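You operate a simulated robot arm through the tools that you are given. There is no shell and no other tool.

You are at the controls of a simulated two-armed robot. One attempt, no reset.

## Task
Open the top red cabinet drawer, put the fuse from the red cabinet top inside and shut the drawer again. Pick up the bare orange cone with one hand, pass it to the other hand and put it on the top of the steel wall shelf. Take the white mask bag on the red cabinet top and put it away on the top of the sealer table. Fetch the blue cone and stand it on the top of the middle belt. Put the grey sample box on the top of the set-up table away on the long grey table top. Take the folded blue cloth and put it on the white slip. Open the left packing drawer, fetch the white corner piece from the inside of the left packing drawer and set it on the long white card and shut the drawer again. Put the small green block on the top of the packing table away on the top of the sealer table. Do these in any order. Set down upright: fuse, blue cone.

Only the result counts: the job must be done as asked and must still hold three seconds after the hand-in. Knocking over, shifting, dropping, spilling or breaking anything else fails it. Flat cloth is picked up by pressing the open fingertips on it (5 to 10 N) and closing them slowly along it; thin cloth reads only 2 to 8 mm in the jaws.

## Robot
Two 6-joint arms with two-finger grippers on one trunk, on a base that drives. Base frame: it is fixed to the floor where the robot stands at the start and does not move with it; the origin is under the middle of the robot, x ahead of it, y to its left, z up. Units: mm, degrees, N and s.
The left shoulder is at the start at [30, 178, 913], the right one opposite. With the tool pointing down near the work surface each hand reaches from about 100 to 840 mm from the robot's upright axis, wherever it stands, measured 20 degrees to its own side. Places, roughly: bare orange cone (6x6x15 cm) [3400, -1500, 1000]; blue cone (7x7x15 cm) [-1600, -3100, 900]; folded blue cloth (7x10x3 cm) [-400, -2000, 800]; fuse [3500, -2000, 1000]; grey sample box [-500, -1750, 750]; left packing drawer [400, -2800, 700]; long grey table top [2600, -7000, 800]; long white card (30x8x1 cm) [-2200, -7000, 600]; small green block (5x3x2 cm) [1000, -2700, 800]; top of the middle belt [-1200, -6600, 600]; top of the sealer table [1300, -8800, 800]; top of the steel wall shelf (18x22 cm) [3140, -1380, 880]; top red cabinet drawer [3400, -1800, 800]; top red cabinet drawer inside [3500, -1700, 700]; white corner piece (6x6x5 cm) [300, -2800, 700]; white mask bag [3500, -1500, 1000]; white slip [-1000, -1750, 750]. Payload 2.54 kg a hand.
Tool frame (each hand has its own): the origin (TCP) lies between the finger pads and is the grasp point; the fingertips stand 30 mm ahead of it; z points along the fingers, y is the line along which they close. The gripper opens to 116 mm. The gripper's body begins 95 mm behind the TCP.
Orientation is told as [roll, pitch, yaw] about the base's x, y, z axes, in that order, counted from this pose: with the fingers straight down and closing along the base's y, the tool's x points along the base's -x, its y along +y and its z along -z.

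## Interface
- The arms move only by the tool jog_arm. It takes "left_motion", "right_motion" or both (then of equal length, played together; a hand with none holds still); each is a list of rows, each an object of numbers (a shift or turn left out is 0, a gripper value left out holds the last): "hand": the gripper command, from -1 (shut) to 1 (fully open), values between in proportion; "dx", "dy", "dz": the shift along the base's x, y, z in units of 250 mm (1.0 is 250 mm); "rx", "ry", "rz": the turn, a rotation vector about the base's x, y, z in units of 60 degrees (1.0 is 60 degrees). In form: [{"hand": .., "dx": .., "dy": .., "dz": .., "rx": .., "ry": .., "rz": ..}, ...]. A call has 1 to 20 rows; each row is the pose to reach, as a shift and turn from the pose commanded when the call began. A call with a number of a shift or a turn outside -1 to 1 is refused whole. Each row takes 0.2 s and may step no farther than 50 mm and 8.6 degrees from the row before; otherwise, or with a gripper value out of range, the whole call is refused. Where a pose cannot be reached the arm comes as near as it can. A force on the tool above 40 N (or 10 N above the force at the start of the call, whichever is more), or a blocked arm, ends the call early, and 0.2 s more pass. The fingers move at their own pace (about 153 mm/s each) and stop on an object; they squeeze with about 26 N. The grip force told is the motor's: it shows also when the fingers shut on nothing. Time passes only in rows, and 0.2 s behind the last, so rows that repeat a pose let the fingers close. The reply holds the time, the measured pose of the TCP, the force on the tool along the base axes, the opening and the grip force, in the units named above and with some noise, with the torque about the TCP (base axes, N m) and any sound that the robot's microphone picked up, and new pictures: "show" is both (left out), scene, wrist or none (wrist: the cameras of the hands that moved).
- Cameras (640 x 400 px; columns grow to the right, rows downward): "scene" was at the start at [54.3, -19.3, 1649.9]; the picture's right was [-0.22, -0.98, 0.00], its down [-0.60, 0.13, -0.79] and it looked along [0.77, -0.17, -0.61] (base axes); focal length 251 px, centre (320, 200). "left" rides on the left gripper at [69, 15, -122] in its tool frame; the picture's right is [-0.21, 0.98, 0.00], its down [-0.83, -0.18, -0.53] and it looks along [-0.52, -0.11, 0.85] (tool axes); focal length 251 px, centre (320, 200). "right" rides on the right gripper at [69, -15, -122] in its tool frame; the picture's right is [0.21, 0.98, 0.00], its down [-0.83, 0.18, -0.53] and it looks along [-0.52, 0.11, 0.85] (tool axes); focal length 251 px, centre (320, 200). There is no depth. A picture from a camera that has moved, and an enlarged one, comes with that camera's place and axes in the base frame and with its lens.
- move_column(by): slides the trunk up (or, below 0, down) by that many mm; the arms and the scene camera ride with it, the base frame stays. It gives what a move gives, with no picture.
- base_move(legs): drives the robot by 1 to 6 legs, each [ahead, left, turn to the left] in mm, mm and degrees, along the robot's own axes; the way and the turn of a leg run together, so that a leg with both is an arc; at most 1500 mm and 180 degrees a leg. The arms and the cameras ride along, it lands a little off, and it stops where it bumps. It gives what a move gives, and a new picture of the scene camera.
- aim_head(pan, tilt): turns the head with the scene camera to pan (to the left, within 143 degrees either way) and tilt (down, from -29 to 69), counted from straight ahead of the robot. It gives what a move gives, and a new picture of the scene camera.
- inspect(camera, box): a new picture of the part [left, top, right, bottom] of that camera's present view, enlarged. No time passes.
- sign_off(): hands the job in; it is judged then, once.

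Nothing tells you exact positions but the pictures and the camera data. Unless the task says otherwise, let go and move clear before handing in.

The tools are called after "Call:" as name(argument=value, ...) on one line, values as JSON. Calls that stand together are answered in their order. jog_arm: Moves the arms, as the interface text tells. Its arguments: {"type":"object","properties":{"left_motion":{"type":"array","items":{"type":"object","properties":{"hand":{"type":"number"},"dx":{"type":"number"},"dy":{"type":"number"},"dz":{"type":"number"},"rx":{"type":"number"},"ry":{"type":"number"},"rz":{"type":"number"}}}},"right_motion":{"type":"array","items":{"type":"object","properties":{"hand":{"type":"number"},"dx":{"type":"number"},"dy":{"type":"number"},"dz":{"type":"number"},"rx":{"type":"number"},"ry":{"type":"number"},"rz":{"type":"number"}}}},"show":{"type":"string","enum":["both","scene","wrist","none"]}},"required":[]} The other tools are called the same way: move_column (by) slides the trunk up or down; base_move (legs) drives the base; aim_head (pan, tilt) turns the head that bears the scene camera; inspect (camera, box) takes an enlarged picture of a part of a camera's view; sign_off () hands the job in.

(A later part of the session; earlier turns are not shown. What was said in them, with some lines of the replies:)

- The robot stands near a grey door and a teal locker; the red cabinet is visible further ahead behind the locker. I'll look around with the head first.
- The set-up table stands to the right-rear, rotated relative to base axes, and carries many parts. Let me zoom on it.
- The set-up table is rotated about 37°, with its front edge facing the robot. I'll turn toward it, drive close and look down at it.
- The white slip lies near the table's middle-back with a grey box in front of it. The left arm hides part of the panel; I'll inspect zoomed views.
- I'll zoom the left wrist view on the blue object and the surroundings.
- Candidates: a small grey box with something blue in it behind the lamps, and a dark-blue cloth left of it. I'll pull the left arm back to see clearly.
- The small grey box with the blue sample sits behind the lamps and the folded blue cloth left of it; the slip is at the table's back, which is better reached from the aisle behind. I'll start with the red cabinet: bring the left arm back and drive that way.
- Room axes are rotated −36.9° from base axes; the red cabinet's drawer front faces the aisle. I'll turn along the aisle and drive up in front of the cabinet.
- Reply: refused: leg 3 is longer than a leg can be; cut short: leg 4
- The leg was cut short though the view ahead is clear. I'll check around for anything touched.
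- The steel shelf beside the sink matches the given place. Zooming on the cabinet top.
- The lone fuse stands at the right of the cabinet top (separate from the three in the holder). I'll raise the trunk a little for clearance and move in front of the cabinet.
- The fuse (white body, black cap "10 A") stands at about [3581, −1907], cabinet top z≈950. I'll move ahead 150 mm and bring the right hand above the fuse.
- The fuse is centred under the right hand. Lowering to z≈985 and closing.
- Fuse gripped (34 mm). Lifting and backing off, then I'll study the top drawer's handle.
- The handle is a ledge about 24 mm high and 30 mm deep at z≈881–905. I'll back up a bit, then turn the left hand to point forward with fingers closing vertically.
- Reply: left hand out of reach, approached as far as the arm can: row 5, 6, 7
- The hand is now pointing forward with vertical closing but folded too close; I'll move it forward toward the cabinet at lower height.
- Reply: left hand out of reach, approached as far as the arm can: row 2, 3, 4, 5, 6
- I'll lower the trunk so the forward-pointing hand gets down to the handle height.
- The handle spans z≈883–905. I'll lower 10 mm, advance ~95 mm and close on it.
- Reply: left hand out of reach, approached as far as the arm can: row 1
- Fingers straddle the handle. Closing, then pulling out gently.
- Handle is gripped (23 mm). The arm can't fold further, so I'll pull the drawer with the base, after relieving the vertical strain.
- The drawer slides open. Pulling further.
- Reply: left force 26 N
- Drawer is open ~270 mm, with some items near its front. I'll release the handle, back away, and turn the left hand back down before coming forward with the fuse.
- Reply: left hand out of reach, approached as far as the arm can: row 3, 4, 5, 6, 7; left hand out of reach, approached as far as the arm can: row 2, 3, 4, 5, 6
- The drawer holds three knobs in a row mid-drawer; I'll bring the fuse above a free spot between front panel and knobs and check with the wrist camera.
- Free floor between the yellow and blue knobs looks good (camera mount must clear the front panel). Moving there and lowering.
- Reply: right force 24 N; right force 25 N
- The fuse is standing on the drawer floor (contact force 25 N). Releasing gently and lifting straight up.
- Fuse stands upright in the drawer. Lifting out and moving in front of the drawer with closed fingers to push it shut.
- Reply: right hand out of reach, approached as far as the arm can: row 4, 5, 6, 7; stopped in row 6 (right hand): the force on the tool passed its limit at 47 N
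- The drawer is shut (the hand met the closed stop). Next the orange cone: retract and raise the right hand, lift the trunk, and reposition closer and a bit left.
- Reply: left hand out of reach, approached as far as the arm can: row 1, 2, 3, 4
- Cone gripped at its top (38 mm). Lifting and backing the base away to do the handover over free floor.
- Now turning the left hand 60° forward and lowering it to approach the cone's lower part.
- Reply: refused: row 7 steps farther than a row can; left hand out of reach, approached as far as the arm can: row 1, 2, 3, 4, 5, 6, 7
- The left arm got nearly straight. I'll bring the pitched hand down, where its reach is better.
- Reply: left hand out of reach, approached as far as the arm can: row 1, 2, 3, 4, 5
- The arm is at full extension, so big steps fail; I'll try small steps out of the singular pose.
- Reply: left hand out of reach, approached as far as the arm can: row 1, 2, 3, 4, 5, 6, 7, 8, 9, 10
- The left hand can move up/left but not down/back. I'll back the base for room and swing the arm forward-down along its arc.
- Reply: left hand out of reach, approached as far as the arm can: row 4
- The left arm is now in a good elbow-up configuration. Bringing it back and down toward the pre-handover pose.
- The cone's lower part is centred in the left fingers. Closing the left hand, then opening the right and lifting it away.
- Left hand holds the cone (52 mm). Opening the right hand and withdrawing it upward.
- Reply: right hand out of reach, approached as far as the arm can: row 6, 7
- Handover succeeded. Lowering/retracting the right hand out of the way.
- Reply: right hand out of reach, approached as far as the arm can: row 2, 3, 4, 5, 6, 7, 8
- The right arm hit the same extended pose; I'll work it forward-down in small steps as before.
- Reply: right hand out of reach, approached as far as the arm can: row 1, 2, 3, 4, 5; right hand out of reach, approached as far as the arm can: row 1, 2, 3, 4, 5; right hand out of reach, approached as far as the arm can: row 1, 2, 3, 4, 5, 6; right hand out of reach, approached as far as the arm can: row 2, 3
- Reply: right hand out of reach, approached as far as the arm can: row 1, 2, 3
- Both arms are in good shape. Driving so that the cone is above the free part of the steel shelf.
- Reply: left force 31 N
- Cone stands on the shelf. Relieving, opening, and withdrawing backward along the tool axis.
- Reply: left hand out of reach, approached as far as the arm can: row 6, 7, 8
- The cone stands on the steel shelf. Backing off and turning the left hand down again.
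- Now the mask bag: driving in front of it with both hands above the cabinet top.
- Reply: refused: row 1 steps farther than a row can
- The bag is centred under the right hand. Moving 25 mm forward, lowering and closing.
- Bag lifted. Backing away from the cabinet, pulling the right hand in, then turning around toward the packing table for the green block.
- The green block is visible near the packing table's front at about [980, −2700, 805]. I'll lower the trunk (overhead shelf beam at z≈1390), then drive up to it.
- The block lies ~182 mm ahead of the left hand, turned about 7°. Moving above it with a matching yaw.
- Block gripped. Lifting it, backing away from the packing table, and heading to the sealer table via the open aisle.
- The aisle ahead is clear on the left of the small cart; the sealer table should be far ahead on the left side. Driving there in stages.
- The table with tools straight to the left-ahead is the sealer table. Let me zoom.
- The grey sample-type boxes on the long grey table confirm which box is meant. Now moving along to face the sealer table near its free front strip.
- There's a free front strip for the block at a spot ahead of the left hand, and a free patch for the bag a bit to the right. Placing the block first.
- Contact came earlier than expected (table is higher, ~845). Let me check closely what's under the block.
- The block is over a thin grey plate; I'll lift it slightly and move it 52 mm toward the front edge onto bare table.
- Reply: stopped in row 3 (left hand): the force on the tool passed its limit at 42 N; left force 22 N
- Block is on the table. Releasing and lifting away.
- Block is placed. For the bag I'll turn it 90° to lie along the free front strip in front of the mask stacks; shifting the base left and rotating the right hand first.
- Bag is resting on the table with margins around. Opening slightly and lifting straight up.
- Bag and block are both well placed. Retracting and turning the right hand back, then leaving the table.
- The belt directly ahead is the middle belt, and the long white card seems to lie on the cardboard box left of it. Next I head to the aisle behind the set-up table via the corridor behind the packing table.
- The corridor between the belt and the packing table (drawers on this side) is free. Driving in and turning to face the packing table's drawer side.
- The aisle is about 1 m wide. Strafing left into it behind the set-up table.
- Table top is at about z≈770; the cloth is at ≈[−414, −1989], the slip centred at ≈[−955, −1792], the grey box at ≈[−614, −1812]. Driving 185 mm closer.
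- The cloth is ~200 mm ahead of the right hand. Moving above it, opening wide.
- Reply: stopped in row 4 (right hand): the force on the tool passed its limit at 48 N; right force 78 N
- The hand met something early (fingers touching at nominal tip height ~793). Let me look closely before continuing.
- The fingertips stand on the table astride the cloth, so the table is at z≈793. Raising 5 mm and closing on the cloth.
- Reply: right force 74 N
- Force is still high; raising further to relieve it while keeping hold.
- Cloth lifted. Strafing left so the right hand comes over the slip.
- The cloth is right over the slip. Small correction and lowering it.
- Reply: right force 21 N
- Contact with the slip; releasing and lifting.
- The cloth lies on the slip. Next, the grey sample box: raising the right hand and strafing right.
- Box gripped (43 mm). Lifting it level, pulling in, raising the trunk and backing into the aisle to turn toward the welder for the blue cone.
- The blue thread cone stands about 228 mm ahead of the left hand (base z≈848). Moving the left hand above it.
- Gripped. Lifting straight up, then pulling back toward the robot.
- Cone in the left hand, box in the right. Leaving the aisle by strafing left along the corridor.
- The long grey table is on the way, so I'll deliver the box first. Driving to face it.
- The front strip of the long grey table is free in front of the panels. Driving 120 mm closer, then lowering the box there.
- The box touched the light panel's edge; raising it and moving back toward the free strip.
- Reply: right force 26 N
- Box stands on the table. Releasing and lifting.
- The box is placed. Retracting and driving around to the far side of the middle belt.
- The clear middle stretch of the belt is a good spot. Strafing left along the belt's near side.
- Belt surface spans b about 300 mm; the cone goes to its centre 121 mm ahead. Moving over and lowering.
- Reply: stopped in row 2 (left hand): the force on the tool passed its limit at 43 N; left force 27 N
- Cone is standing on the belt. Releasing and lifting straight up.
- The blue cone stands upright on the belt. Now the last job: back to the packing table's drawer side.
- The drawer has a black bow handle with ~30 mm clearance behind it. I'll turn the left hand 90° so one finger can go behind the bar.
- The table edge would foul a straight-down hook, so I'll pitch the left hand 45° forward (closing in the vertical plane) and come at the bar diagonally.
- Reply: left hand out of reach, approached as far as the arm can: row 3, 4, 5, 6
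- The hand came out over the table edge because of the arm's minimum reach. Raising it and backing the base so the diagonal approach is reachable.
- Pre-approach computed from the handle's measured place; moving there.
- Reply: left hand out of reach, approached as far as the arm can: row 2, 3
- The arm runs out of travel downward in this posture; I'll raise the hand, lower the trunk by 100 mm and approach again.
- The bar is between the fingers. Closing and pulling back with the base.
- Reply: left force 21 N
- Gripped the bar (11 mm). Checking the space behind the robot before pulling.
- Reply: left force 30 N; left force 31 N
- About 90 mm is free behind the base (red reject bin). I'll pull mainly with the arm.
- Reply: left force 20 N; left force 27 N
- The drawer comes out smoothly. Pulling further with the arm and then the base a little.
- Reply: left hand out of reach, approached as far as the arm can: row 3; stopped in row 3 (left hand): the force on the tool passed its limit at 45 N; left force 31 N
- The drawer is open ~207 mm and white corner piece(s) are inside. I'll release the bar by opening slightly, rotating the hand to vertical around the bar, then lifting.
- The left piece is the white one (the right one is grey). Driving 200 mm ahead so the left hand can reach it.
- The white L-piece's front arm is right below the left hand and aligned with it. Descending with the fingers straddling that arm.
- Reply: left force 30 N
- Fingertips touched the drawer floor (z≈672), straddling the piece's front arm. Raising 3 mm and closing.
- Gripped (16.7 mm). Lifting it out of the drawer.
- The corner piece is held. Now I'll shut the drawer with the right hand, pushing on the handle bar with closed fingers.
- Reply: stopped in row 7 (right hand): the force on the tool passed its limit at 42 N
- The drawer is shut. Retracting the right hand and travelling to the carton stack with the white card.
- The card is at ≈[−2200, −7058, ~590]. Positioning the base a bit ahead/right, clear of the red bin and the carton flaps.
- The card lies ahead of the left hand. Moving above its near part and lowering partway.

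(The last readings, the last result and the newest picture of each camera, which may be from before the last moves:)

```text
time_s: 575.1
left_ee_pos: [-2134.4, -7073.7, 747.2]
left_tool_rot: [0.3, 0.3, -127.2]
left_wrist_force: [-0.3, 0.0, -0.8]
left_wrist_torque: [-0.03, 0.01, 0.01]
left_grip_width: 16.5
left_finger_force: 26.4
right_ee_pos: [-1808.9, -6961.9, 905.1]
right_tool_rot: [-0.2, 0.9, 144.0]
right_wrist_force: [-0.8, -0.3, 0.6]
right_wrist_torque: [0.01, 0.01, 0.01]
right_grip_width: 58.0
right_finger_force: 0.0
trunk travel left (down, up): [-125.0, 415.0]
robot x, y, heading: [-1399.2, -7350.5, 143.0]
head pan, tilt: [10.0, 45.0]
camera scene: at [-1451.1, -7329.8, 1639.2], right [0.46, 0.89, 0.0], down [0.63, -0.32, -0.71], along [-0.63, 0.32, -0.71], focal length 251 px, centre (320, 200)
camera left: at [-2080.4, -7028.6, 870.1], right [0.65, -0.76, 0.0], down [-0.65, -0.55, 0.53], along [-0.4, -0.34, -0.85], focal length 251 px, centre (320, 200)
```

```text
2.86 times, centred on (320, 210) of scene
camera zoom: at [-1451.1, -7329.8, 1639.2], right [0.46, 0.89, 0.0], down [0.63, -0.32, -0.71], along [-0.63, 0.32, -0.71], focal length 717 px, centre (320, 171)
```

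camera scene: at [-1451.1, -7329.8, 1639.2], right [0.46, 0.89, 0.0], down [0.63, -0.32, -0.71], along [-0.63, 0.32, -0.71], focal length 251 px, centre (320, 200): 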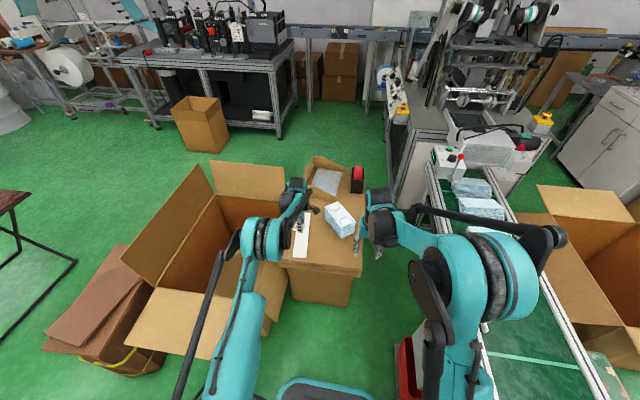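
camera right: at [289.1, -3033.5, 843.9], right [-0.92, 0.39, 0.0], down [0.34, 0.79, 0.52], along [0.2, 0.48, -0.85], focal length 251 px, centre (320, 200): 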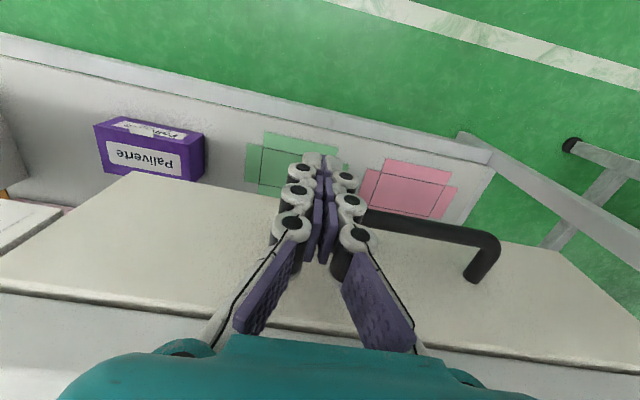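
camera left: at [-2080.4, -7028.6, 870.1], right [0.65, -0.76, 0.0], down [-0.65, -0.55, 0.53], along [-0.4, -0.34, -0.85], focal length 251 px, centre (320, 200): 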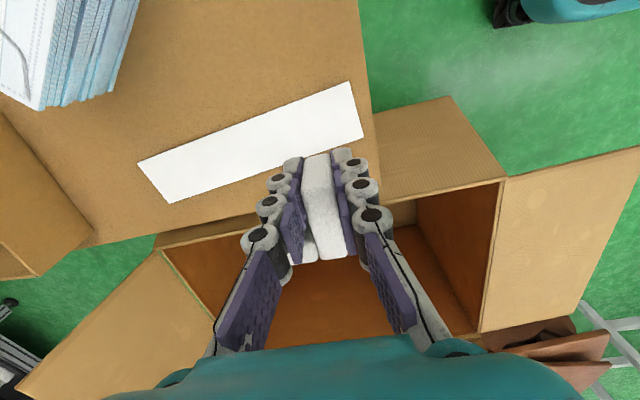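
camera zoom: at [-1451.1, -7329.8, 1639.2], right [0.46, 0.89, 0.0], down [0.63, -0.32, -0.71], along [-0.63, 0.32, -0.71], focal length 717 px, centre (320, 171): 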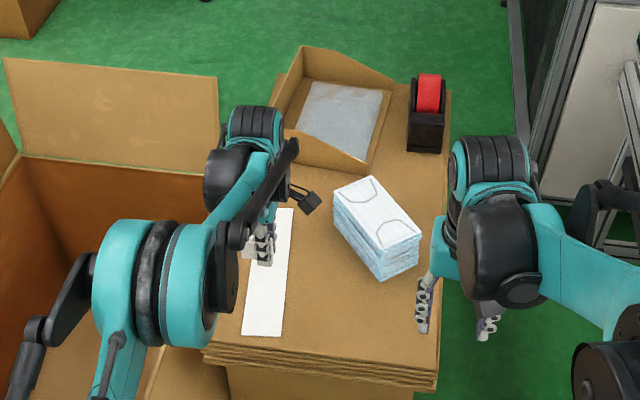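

Card surface is at z≈540. Small alignment (turn 7.5°) and lowering further.

Call:
jog_arm(left_motion=[{"dx": -0.017, "dy": -0.009, "rz": 0.06}, {"dx": -0.017, "dy": -0.009, "rz": 0.125, "dz": -0.1}, {"dx": -0.017, "dy": -0.009, "rz": 0.125, "dz": -0.26}, {"dx": -0.017, "dy": -0.009, "rz": 0.125, "dz": -0.42}, {"dx": -0.017, "dy": -0.009, "rz": 0.125, "dz": -0.56}], show="both")

Call:
inspect(camera="scene", box=[270, 180, 350, 270])

```text
time_s: 576.3
left_ee_pos: [-2108.5, -7098.8, 644.7]
left_tool_rot: [0.2, 0.3, -119.6]
left_wrist_force: [-0.4, -0.3, 0.4]
left_wrist_torque: [0.0, 0.0, 0.02]
left_grip_width: 16.8
left_finger_force: 26.0
left hand out of reach, approached as far as the arm can: row 3, 4, 5
right_ee_pos: [-1808.2, -6962.8, 905.7]
right_tool_rot: [-0.1, 0.8, 144.1]
right_wrist_force: [-0.2, 0.4, -0.4]
right_wrist_torque: [-0.01, -0.04, -0.04]
right_grip_width: 58.0
right_finger_force: 0.0
trunk travel left (down, up): [-125.0, 415.0]
robot x, y, heading: [-1401.7, -7350.0, 142.4]
head pan, tilt: [10.0, 45.0]
camera scene: at [-1450.3, -7330.2, 1639.3], right [0.46, 0.89, 0.0], down [0.63, -0.32, -0.71], along [-0.63, 0.32, -0.71], focal length 251 px, centre (320, 200)
camera left: at [-2060.9, -7045.2, 767.8], right [0.74, -0.67, 0.0], down [-0.57, -0.63, 0.53], along [-0.35, -0.39, -0.85], focal length 251 px, centre (320, 200)
```

scene: 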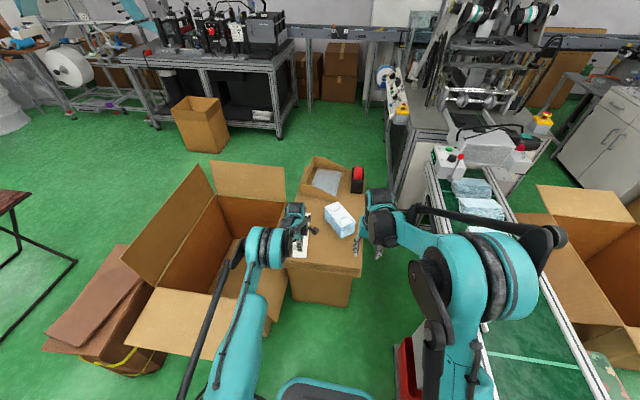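
left: 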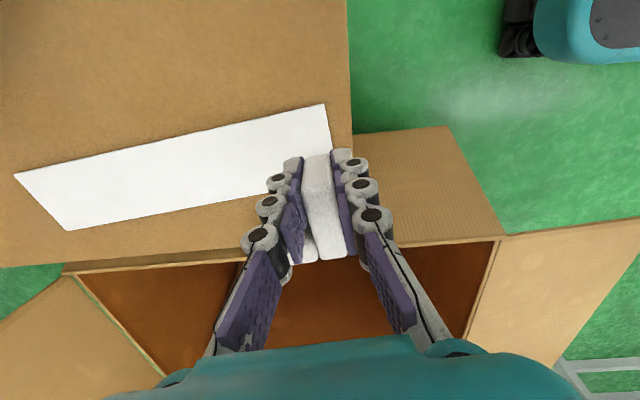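

```text
4.44 times, centred on (310, 225) of scene
camera zoom: at [-1450.3, -7330.2, 1639.3], right [0.46, 0.89, 0.0], down [0.63, -0.32, -0.71], along [-0.63, 0.32, -0.71], focal length 1116 px, centre (364, 89)
```

zoom: 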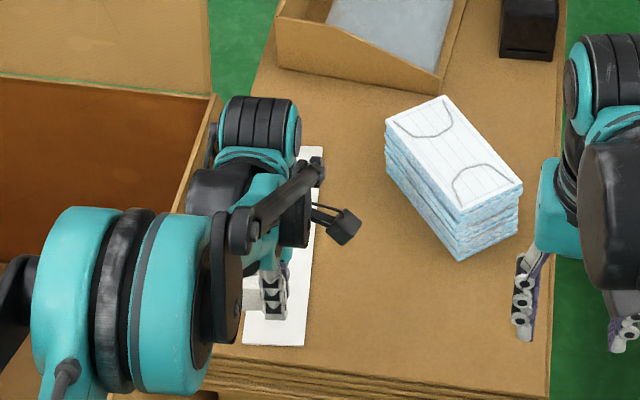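

The arm can't reach that low from this trunk height. Raising the hand, lowering the trunk 100 mm, then moving forward 38 mm along the card.

Call:
jog_arm(left_motion=[{"dz": 0.12}, {"dz": 0.24}], show="none")

Call:
move_column(by=-110)

Call:
jog_arm(left_motion=[{"dx": -0.07, "dy": 0.04}, {"dx": -0.135, "dy": 0.077}], show="both")

```text
time_s: 576.9
left_ee_pos: [-2108.2, -7096.7, 705.7]
left_tool_rot: [0.2, 0.3, -119.7]
left_wrist_force: [0.7, 0.6, -0.6]
left_wrist_torque: [0.04, -0.01, 0.0]
left_grip_width: 16.7
left_finger_force: 25.8
right_ee_pos: [-1807.4, -6962.3, 905.7]
right_tool_rot: [-0.2, 0.9, 144.1]
right_wrist_force: [-0.2, 1.0, 0.2]
right_wrist_torque: [-0.01, -0.01, -0.01]
right_grip_width: 58.3
right_finger_force: 0.1
trunk travel left (down, up): [-125.0, 415.0]
robot x, y, heading: [-1399.7, -7351.5, 142.8]
head pan, tilt: [10.0, 45.0]
```

```text
time_s: 578.4
left_ee_pos: [-2107.6, -7097.8, 596.0]
left_tool_rot: [0.2, 0.3, -119.8]
left_wrist_force: [0.0, 0.2, -0.2]
left_wrist_torque: [-0.01, -0.01, -0.02]
left_grip_width: 16.7
left_finger_force: 25.9
right_ee_pos: [-1808.3, -6962.5, 796.8]
right_tool_rot: [-0.2, 0.8, 144.0]
right_wrist_force: [-0.2, -0.9, -1.7]
right_wrist_torque: [-0.03, 0.02, -0.03]
right_grip_width: 57.9
right_finger_force: 0.1
trunk travel left (down, up): [-15.0, 525.0]
robot x, y, heading: [-1399.3, -7351.1, 142.9]
head pan, tilt: [10.0, 45.0]
```

```text
time_s: 579.0
left_ee_pos: [-2142.4, -7077.2, 594.8]
left_tool_rot: [0.2, 0.3, -119.7]
left_wrist_force: [-0.8, 0.2, -0.8]
left_wrist_torque: [0.01, 0.03, 0.02]
left_grip_width: 16.7
left_finger_force: 25.6
right_ee_pos: [-1807.4, -6961.5, 795.6]
right_tool_rot: [-0.2, 0.9, 144.0]
right_wrist_force: [-0.4, -0.8, 0.3]
right_wrist_torque: [0.02, 0.0, -0.01]
right_grip_width: 57.9
right_finger_force: 0.0
trunk travel left (down, up): [-15.0, 525.0]
robot x, y, heading: [-1398.8, -7348.6, 142.7]
head pan, tilt: [10.0, 45.0]
camera scene: at [-1450.5, -7330.1, 1529.3], right [0.46, 0.89, 0.0], down [0.63, -0.32, -0.71], along [-0.63, 0.32, -0.71], focal length 251 px, centre (320, 200)
camera left: at [-2095.6, -7025.1, 717.8], right [0.74, -0.67, 0.0], down [-0.57, -0.63, 0.53], along [-0.35, -0.39, -0.85], focal length 251 px, centre (320, 200)
```

scene: 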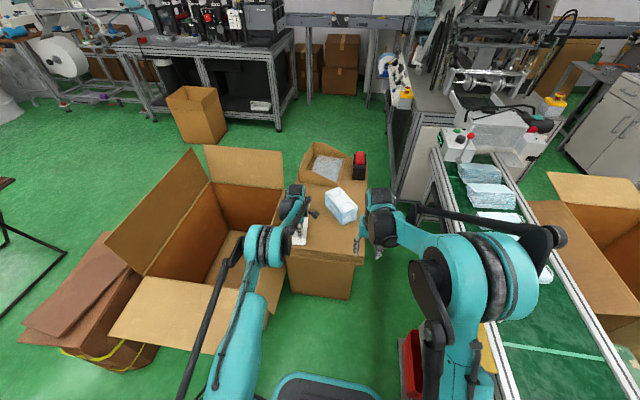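
left: 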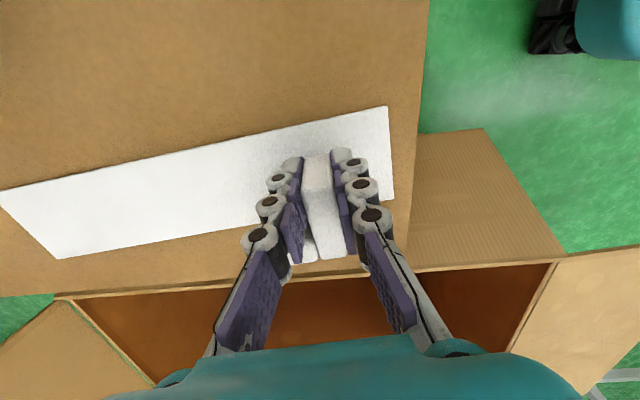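

The piece is well over the card. Fine shift and lowering to contact.

Call:
jog_arm(left_motion=[{"dx": 0.005, "dy": 0.009, "dz": -0.016}, {"dx": 0.005, "dy": 0.009, "dz": -0.032}], show="none")

Call:
jog_arm(left_motion=[{"dz": -0.012}, {"dz": -0.024}], show="none")

```text
time_s: 579.6
left_ee_pos: [-2141.2, -7073.4, 587.1]
left_tool_rot: [0.3, 0.2, -119.7]
left_wrist_force: [0.5, 0.7, -0.8]
left_wrist_torque: [0.0, 0.02, -0.03]
left_grip_width: 16.5
left_finger_force: 25.6
right_ee_pos: [-1807.3, -6961.8, 794.9]
right_tool_rot: [-0.2, 0.9, 144.2]
right_wrist_force: [-0.4, -1.5, 0.0]
right_wrist_torque: [0.02, 0.0, 0.0]
right_grip_width: 58.1
right_finger_force: 0.1
trunk travel left (down, up): [-15.0, 525.0]
robot x, y, heading: [-1400.8, -7347.3, 142.7]
head pan, tilt: [10.0, 45.0]
```

```text
time_s: 580.2
left_ee_pos: [-2139.9, -7077.0, 584.6]
left_tool_rot: [0.1, 0.4, -119.7]
left_wrist_force: [-2.0, 2.5, 11.3]
left_wrist_torque: [-0.1, 0.3, -0.1]
left_grip_width: 16.7
left_finger_force: 26.0
right_ee_pos: [-1807.5, -6962.5, 795.9]
right_tool_rot: [-0.1, 0.9, 144.1]
right_wrist_force: [0.3, 0.4, 0.5]
right_wrist_torque: [0.04, 0.0, -0.02]
right_grip_width: 58.0
right_finger_force: 0.1
trunk travel left (down, up): [-15.0, 525.0]
robot x, y, heading: [-1399.8, -7347.5, 143.2]
head pan, tilt: [10.0, 45.0]
```

Contact made (11 N). Opening and lifting straight up.

Call:
jog_arm(left_motion=[{"dz": 0.002}, {"dz": 0.002, "hand": -0.6}, {"dz": 0.002, "hand": -0.35}, {"dz": 0.002, "hand": -0.35}, {"dz": 0.1, "hand": -0.35}, {"dz": 0.25, "hand": -0.35}, {"dz": 0.42, "hand": -0.35}], show="both")

Call:
inspect(camera="scene", box=[270, 150, 370, 260])

```text
time_s: 581.8
left_ee_pos: [-2140.3, -7075.2, 687.7]
left_tool_rot: [0.1, 0.3, -119.7]
left_wrist_force: [0.3, 0.7, -0.2]
left_wrist_torque: [0.03, -0.02, 0.01]
left_grip_width: 37.6
left_finger_force: 0.1
right_ee_pos: [-1808.0, -6961.8, 796.9]
right_tool_rot: [-0.2, 0.9, 144.1]
right_wrist_force: [0.5, -0.1, -0.1]
right_wrist_torque: [0.01, 0.01, 0.01]
right_grip_width: 57.8
right_finger_force: 0.0
trunk travel left (down, up): [-15.0, 525.0]
robot x, y, heading: [-1402.0, -7348.0, 142.7]
head pan, tilt: [10.0, 45.0]
camera scene: at [-1449.5, -7330.6, 1529.3], right [0.46, 0.89, 0.0], down [0.63, -0.32, -0.71], along [-0.63, 0.32, -0.71], focal length 251 px, centre (320, 200)
camera left: at [-2093.8, -7023.8, 810.5], right [0.74, -0.67, 0.0], down [-0.57, -0.63, 0.53], along [-0.35, -0.39, -0.85], focal length 251 px, centre (320, 200)
```

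scene: 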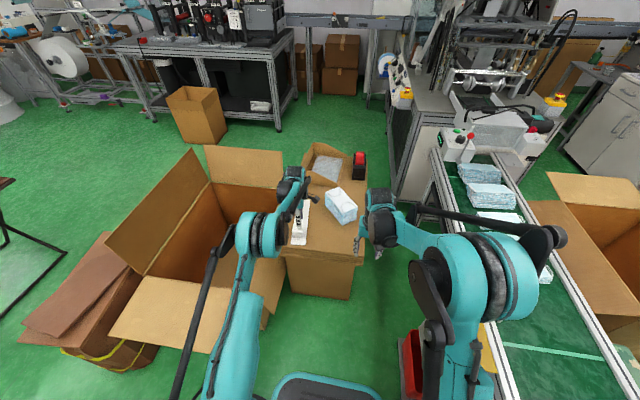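
left: 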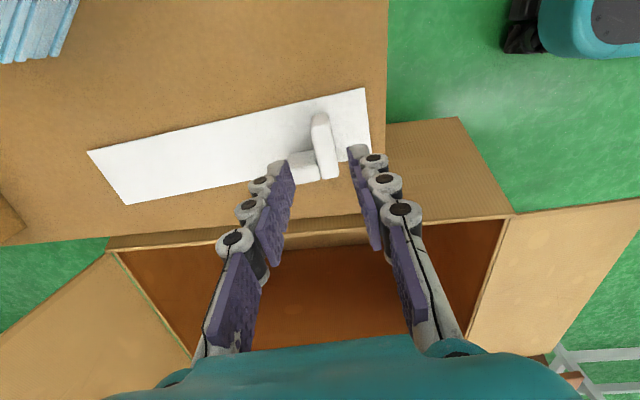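

```text
3.64 times, centred on (320, 205) of scene
camera zoom: at [-1449.5, -7330.6, 1529.3], right [0.46, 0.89, 0.0], down [0.63, -0.32, -0.71], along [-0.63, 0.32, -0.71], focal length 913 px, centre (320, 182)
```

zoom: 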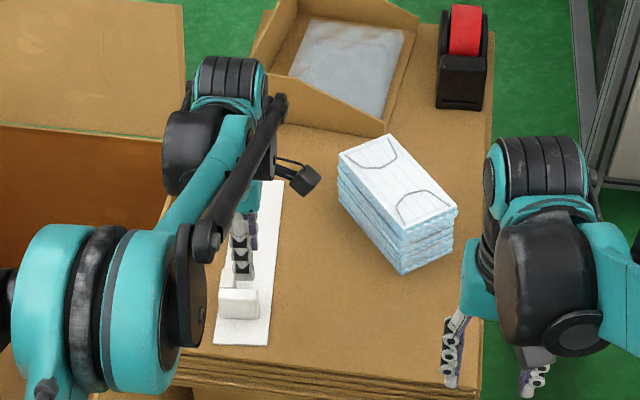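

Call:
inspect(camera="left", box=[240, 70, 420, 220])

```text
2.67 times, centred on (330, 145) of left
camera zoom: at [-2093.8, -7023.8, 810.5], right [0.74, -0.67, 0.0], down [-0.57, -0.63, 0.53], along [-0.35, -0.39, -0.85], focal length 670 px, centre (293, 347)
```

zoom: 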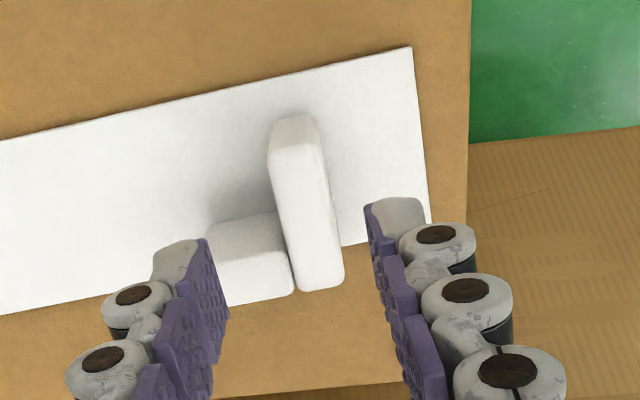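

The corner piece stands fully on the card. Moving the hand clear and backing off.

Call:
jog_arm(left_motion=[{"dz": 0.18}, {"dz": 0.36}, {"dz": 0.54}, {"dz": 0.7}], show="none")

Call:
base_move(legs=[[-450, 0, 0]])

Call:
inspect(camera="scene", box=[250, 80, 450, 220])

```text
time_s: 582.8
left_ee_pos: [-2139.9, -7075.6, 861.5]
left_tool_rot: [0.3, 0.3, -119.8]
left_wrist_force: [-0.6, -0.2, 0.2]
left_wrist_torque: [0.05, -0.03, 0.01]
left_grip_width: 37.9
left_finger_force: 0.0
right_ee_pos: [-1808.6, -6962.4, 796.3]
right_tool_rot: [-0.2, 0.9, 144.1]
right_wrist_force: [0.1, -1.1, 0.2]
right_wrist_torque: [0.0, -0.01, 0.0]
right_grip_width: 57.9
right_finger_force: 0.1
trunk travel left (down, up): [-15.0, 525.0]
robot x, y, heading: [-1401.6, -7350.5, 142.9]
head pan, tilt: [10.0, 45.0]
```

```text
time_s: 585.5
left_ee_pos: [-1778.8, -7350.1, 861.7]
left_tool_rot: [0.2, 0.3, -119.8]
left_wrist_force: [-0.2, -0.6, 0.2]
left_wrist_torque: [0.0, 0.03, 0.01]
left_grip_width: 38.0
left_finger_force: 0.1
right_ee_pos: [-1447.1, -7236.5, 797.1]
right_tool_rot: [-0.3, 0.9, 144.2]
right_wrist_force: [0.2, -0.7, 0.3]
right_wrist_torque: [-0.02, 0.0, 0.0]
right_grip_width: 58.1
right_finger_force: 0.0
trunk travel left (down, up): [-15.0, 525.0]
robot x, y, heading: [-1041.4, -7623.2, 142.6]
head pan, tilt: [10.0, 45.0]
camera scene: at [-1089.0, -7604.9, 1529.3], right [0.46, 0.89, 0.0], down [0.63, -0.32, -0.71], along [-0.63, 0.32, -0.71], focal length 251 px, centre (320, 200)
```

scene: 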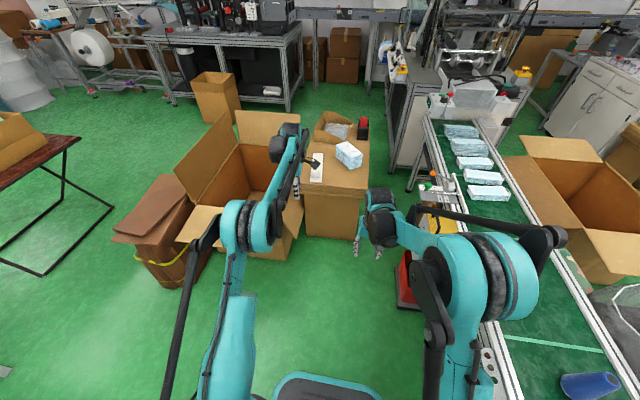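

```text
2.86 times, centred on (350, 150) of scene
camera zoom: at [-1089.0, -7604.9, 1529.3], right [0.46, 0.89, 0.0], down [0.63, -0.32, -0.71], along [-0.63, 0.32, -0.71], focal length 717 px, centre (234, 343)
```

zoom: 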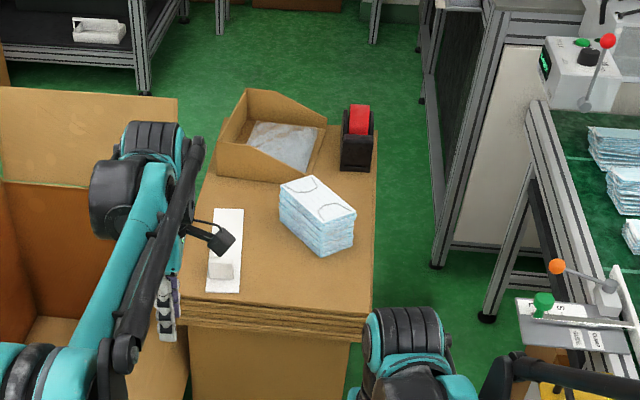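

Call:
aim_head(pan=-60, tilt=35)

```text
time_s: 586.9
left_ee_pos: [-1780.2, -7349.3, 860.7]
left_tool_rot: [0.2, 0.3, -119.8]
left_wrist_force: [0.6, 0.2, 0.6]
left_wrist_torque: [0.01, 0.03, -0.04]
left_grip_width: 37.7
left_finger_force: 0.1
right_ee_pos: [-1447.3, -7236.1, 796.0]
right_tool_rot: [-0.1, 0.9, 144.1]
right_wrist_force: [0.1, 0.1, 0.6]
right_wrist_torque: [0.0, -0.02, -0.01]
right_grip_width: 58.0
right_finger_force: 0.0
trunk travel left (down, up): [-15.0, 525.0]
robot x, y, heading: [-1041.8, -7624.2, 143.0]
head pan, tilt: [-60.0, 35.0]
camera scene: at [-1006.3, -7554.3, 1544.1], right [0.99, -0.13, 0.0], down [-0.07, -0.57, -0.82], along [0.1, 0.81, -0.57], focal length 251 px, centre (320, 200)
```

scene: 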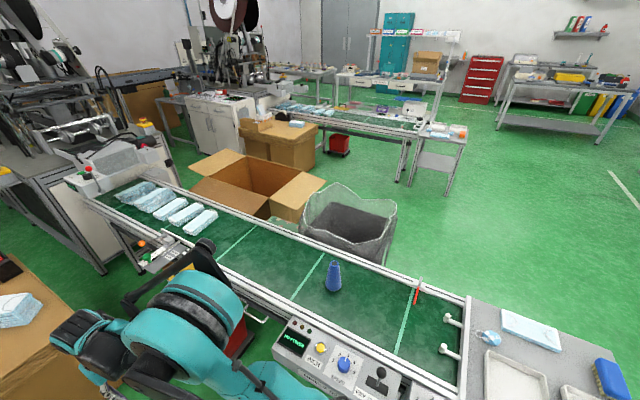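

The blue cone stands upright on the belt, the corner piece sits on the card, and both hands are empty and clear. From what I saw as I finished each one, every item is where it was asked for and both drawers are shut. Handing in.

Call:
sign_off()

```text
The job is handed in.
```

I did all eight parts of the job and handed it in; I haven't seen the judge's result.

- **Red cabinet drawer:** the fuse stands upright inside. I pushed the drawer until it hit its stop, so I did not see the fuse again after closing it.
- **Orange cone:** picked up with the right hand, passed to the left, and set upright on the steel wall shelf.
- **Mask bag and green block:** both are on the front strip of the sealer table, not touching anything else there. I first lowered the block partly onto a thin grey plate there, then lifted it off and set it down clear of the plate.
- **Blue cone:** upright on the middle belt; I saw it still standing just before hand-in.
- **Grey sample box:** on the front strip of the long grey table. I took this to be the small box with a blue sample and handles, which matches the sample boxes already on that table.
- **Folded blue cloth:** lying on the white slip.
- **Left packing drawer:** the white corner piece is on the long white card, with only about 4 mm to spare on each side of the card's width, and the drawer is shut. There was also a grey piece in the drawer, which I left alone.

**Contacts:** The box briefly pressed on the light-box panel on the long grey table at about 8 N. The panel did not look moved afterwards. The fingers also pressed on the set-up table at about 76 N while taking the cloth, and I saw nothing moved there.
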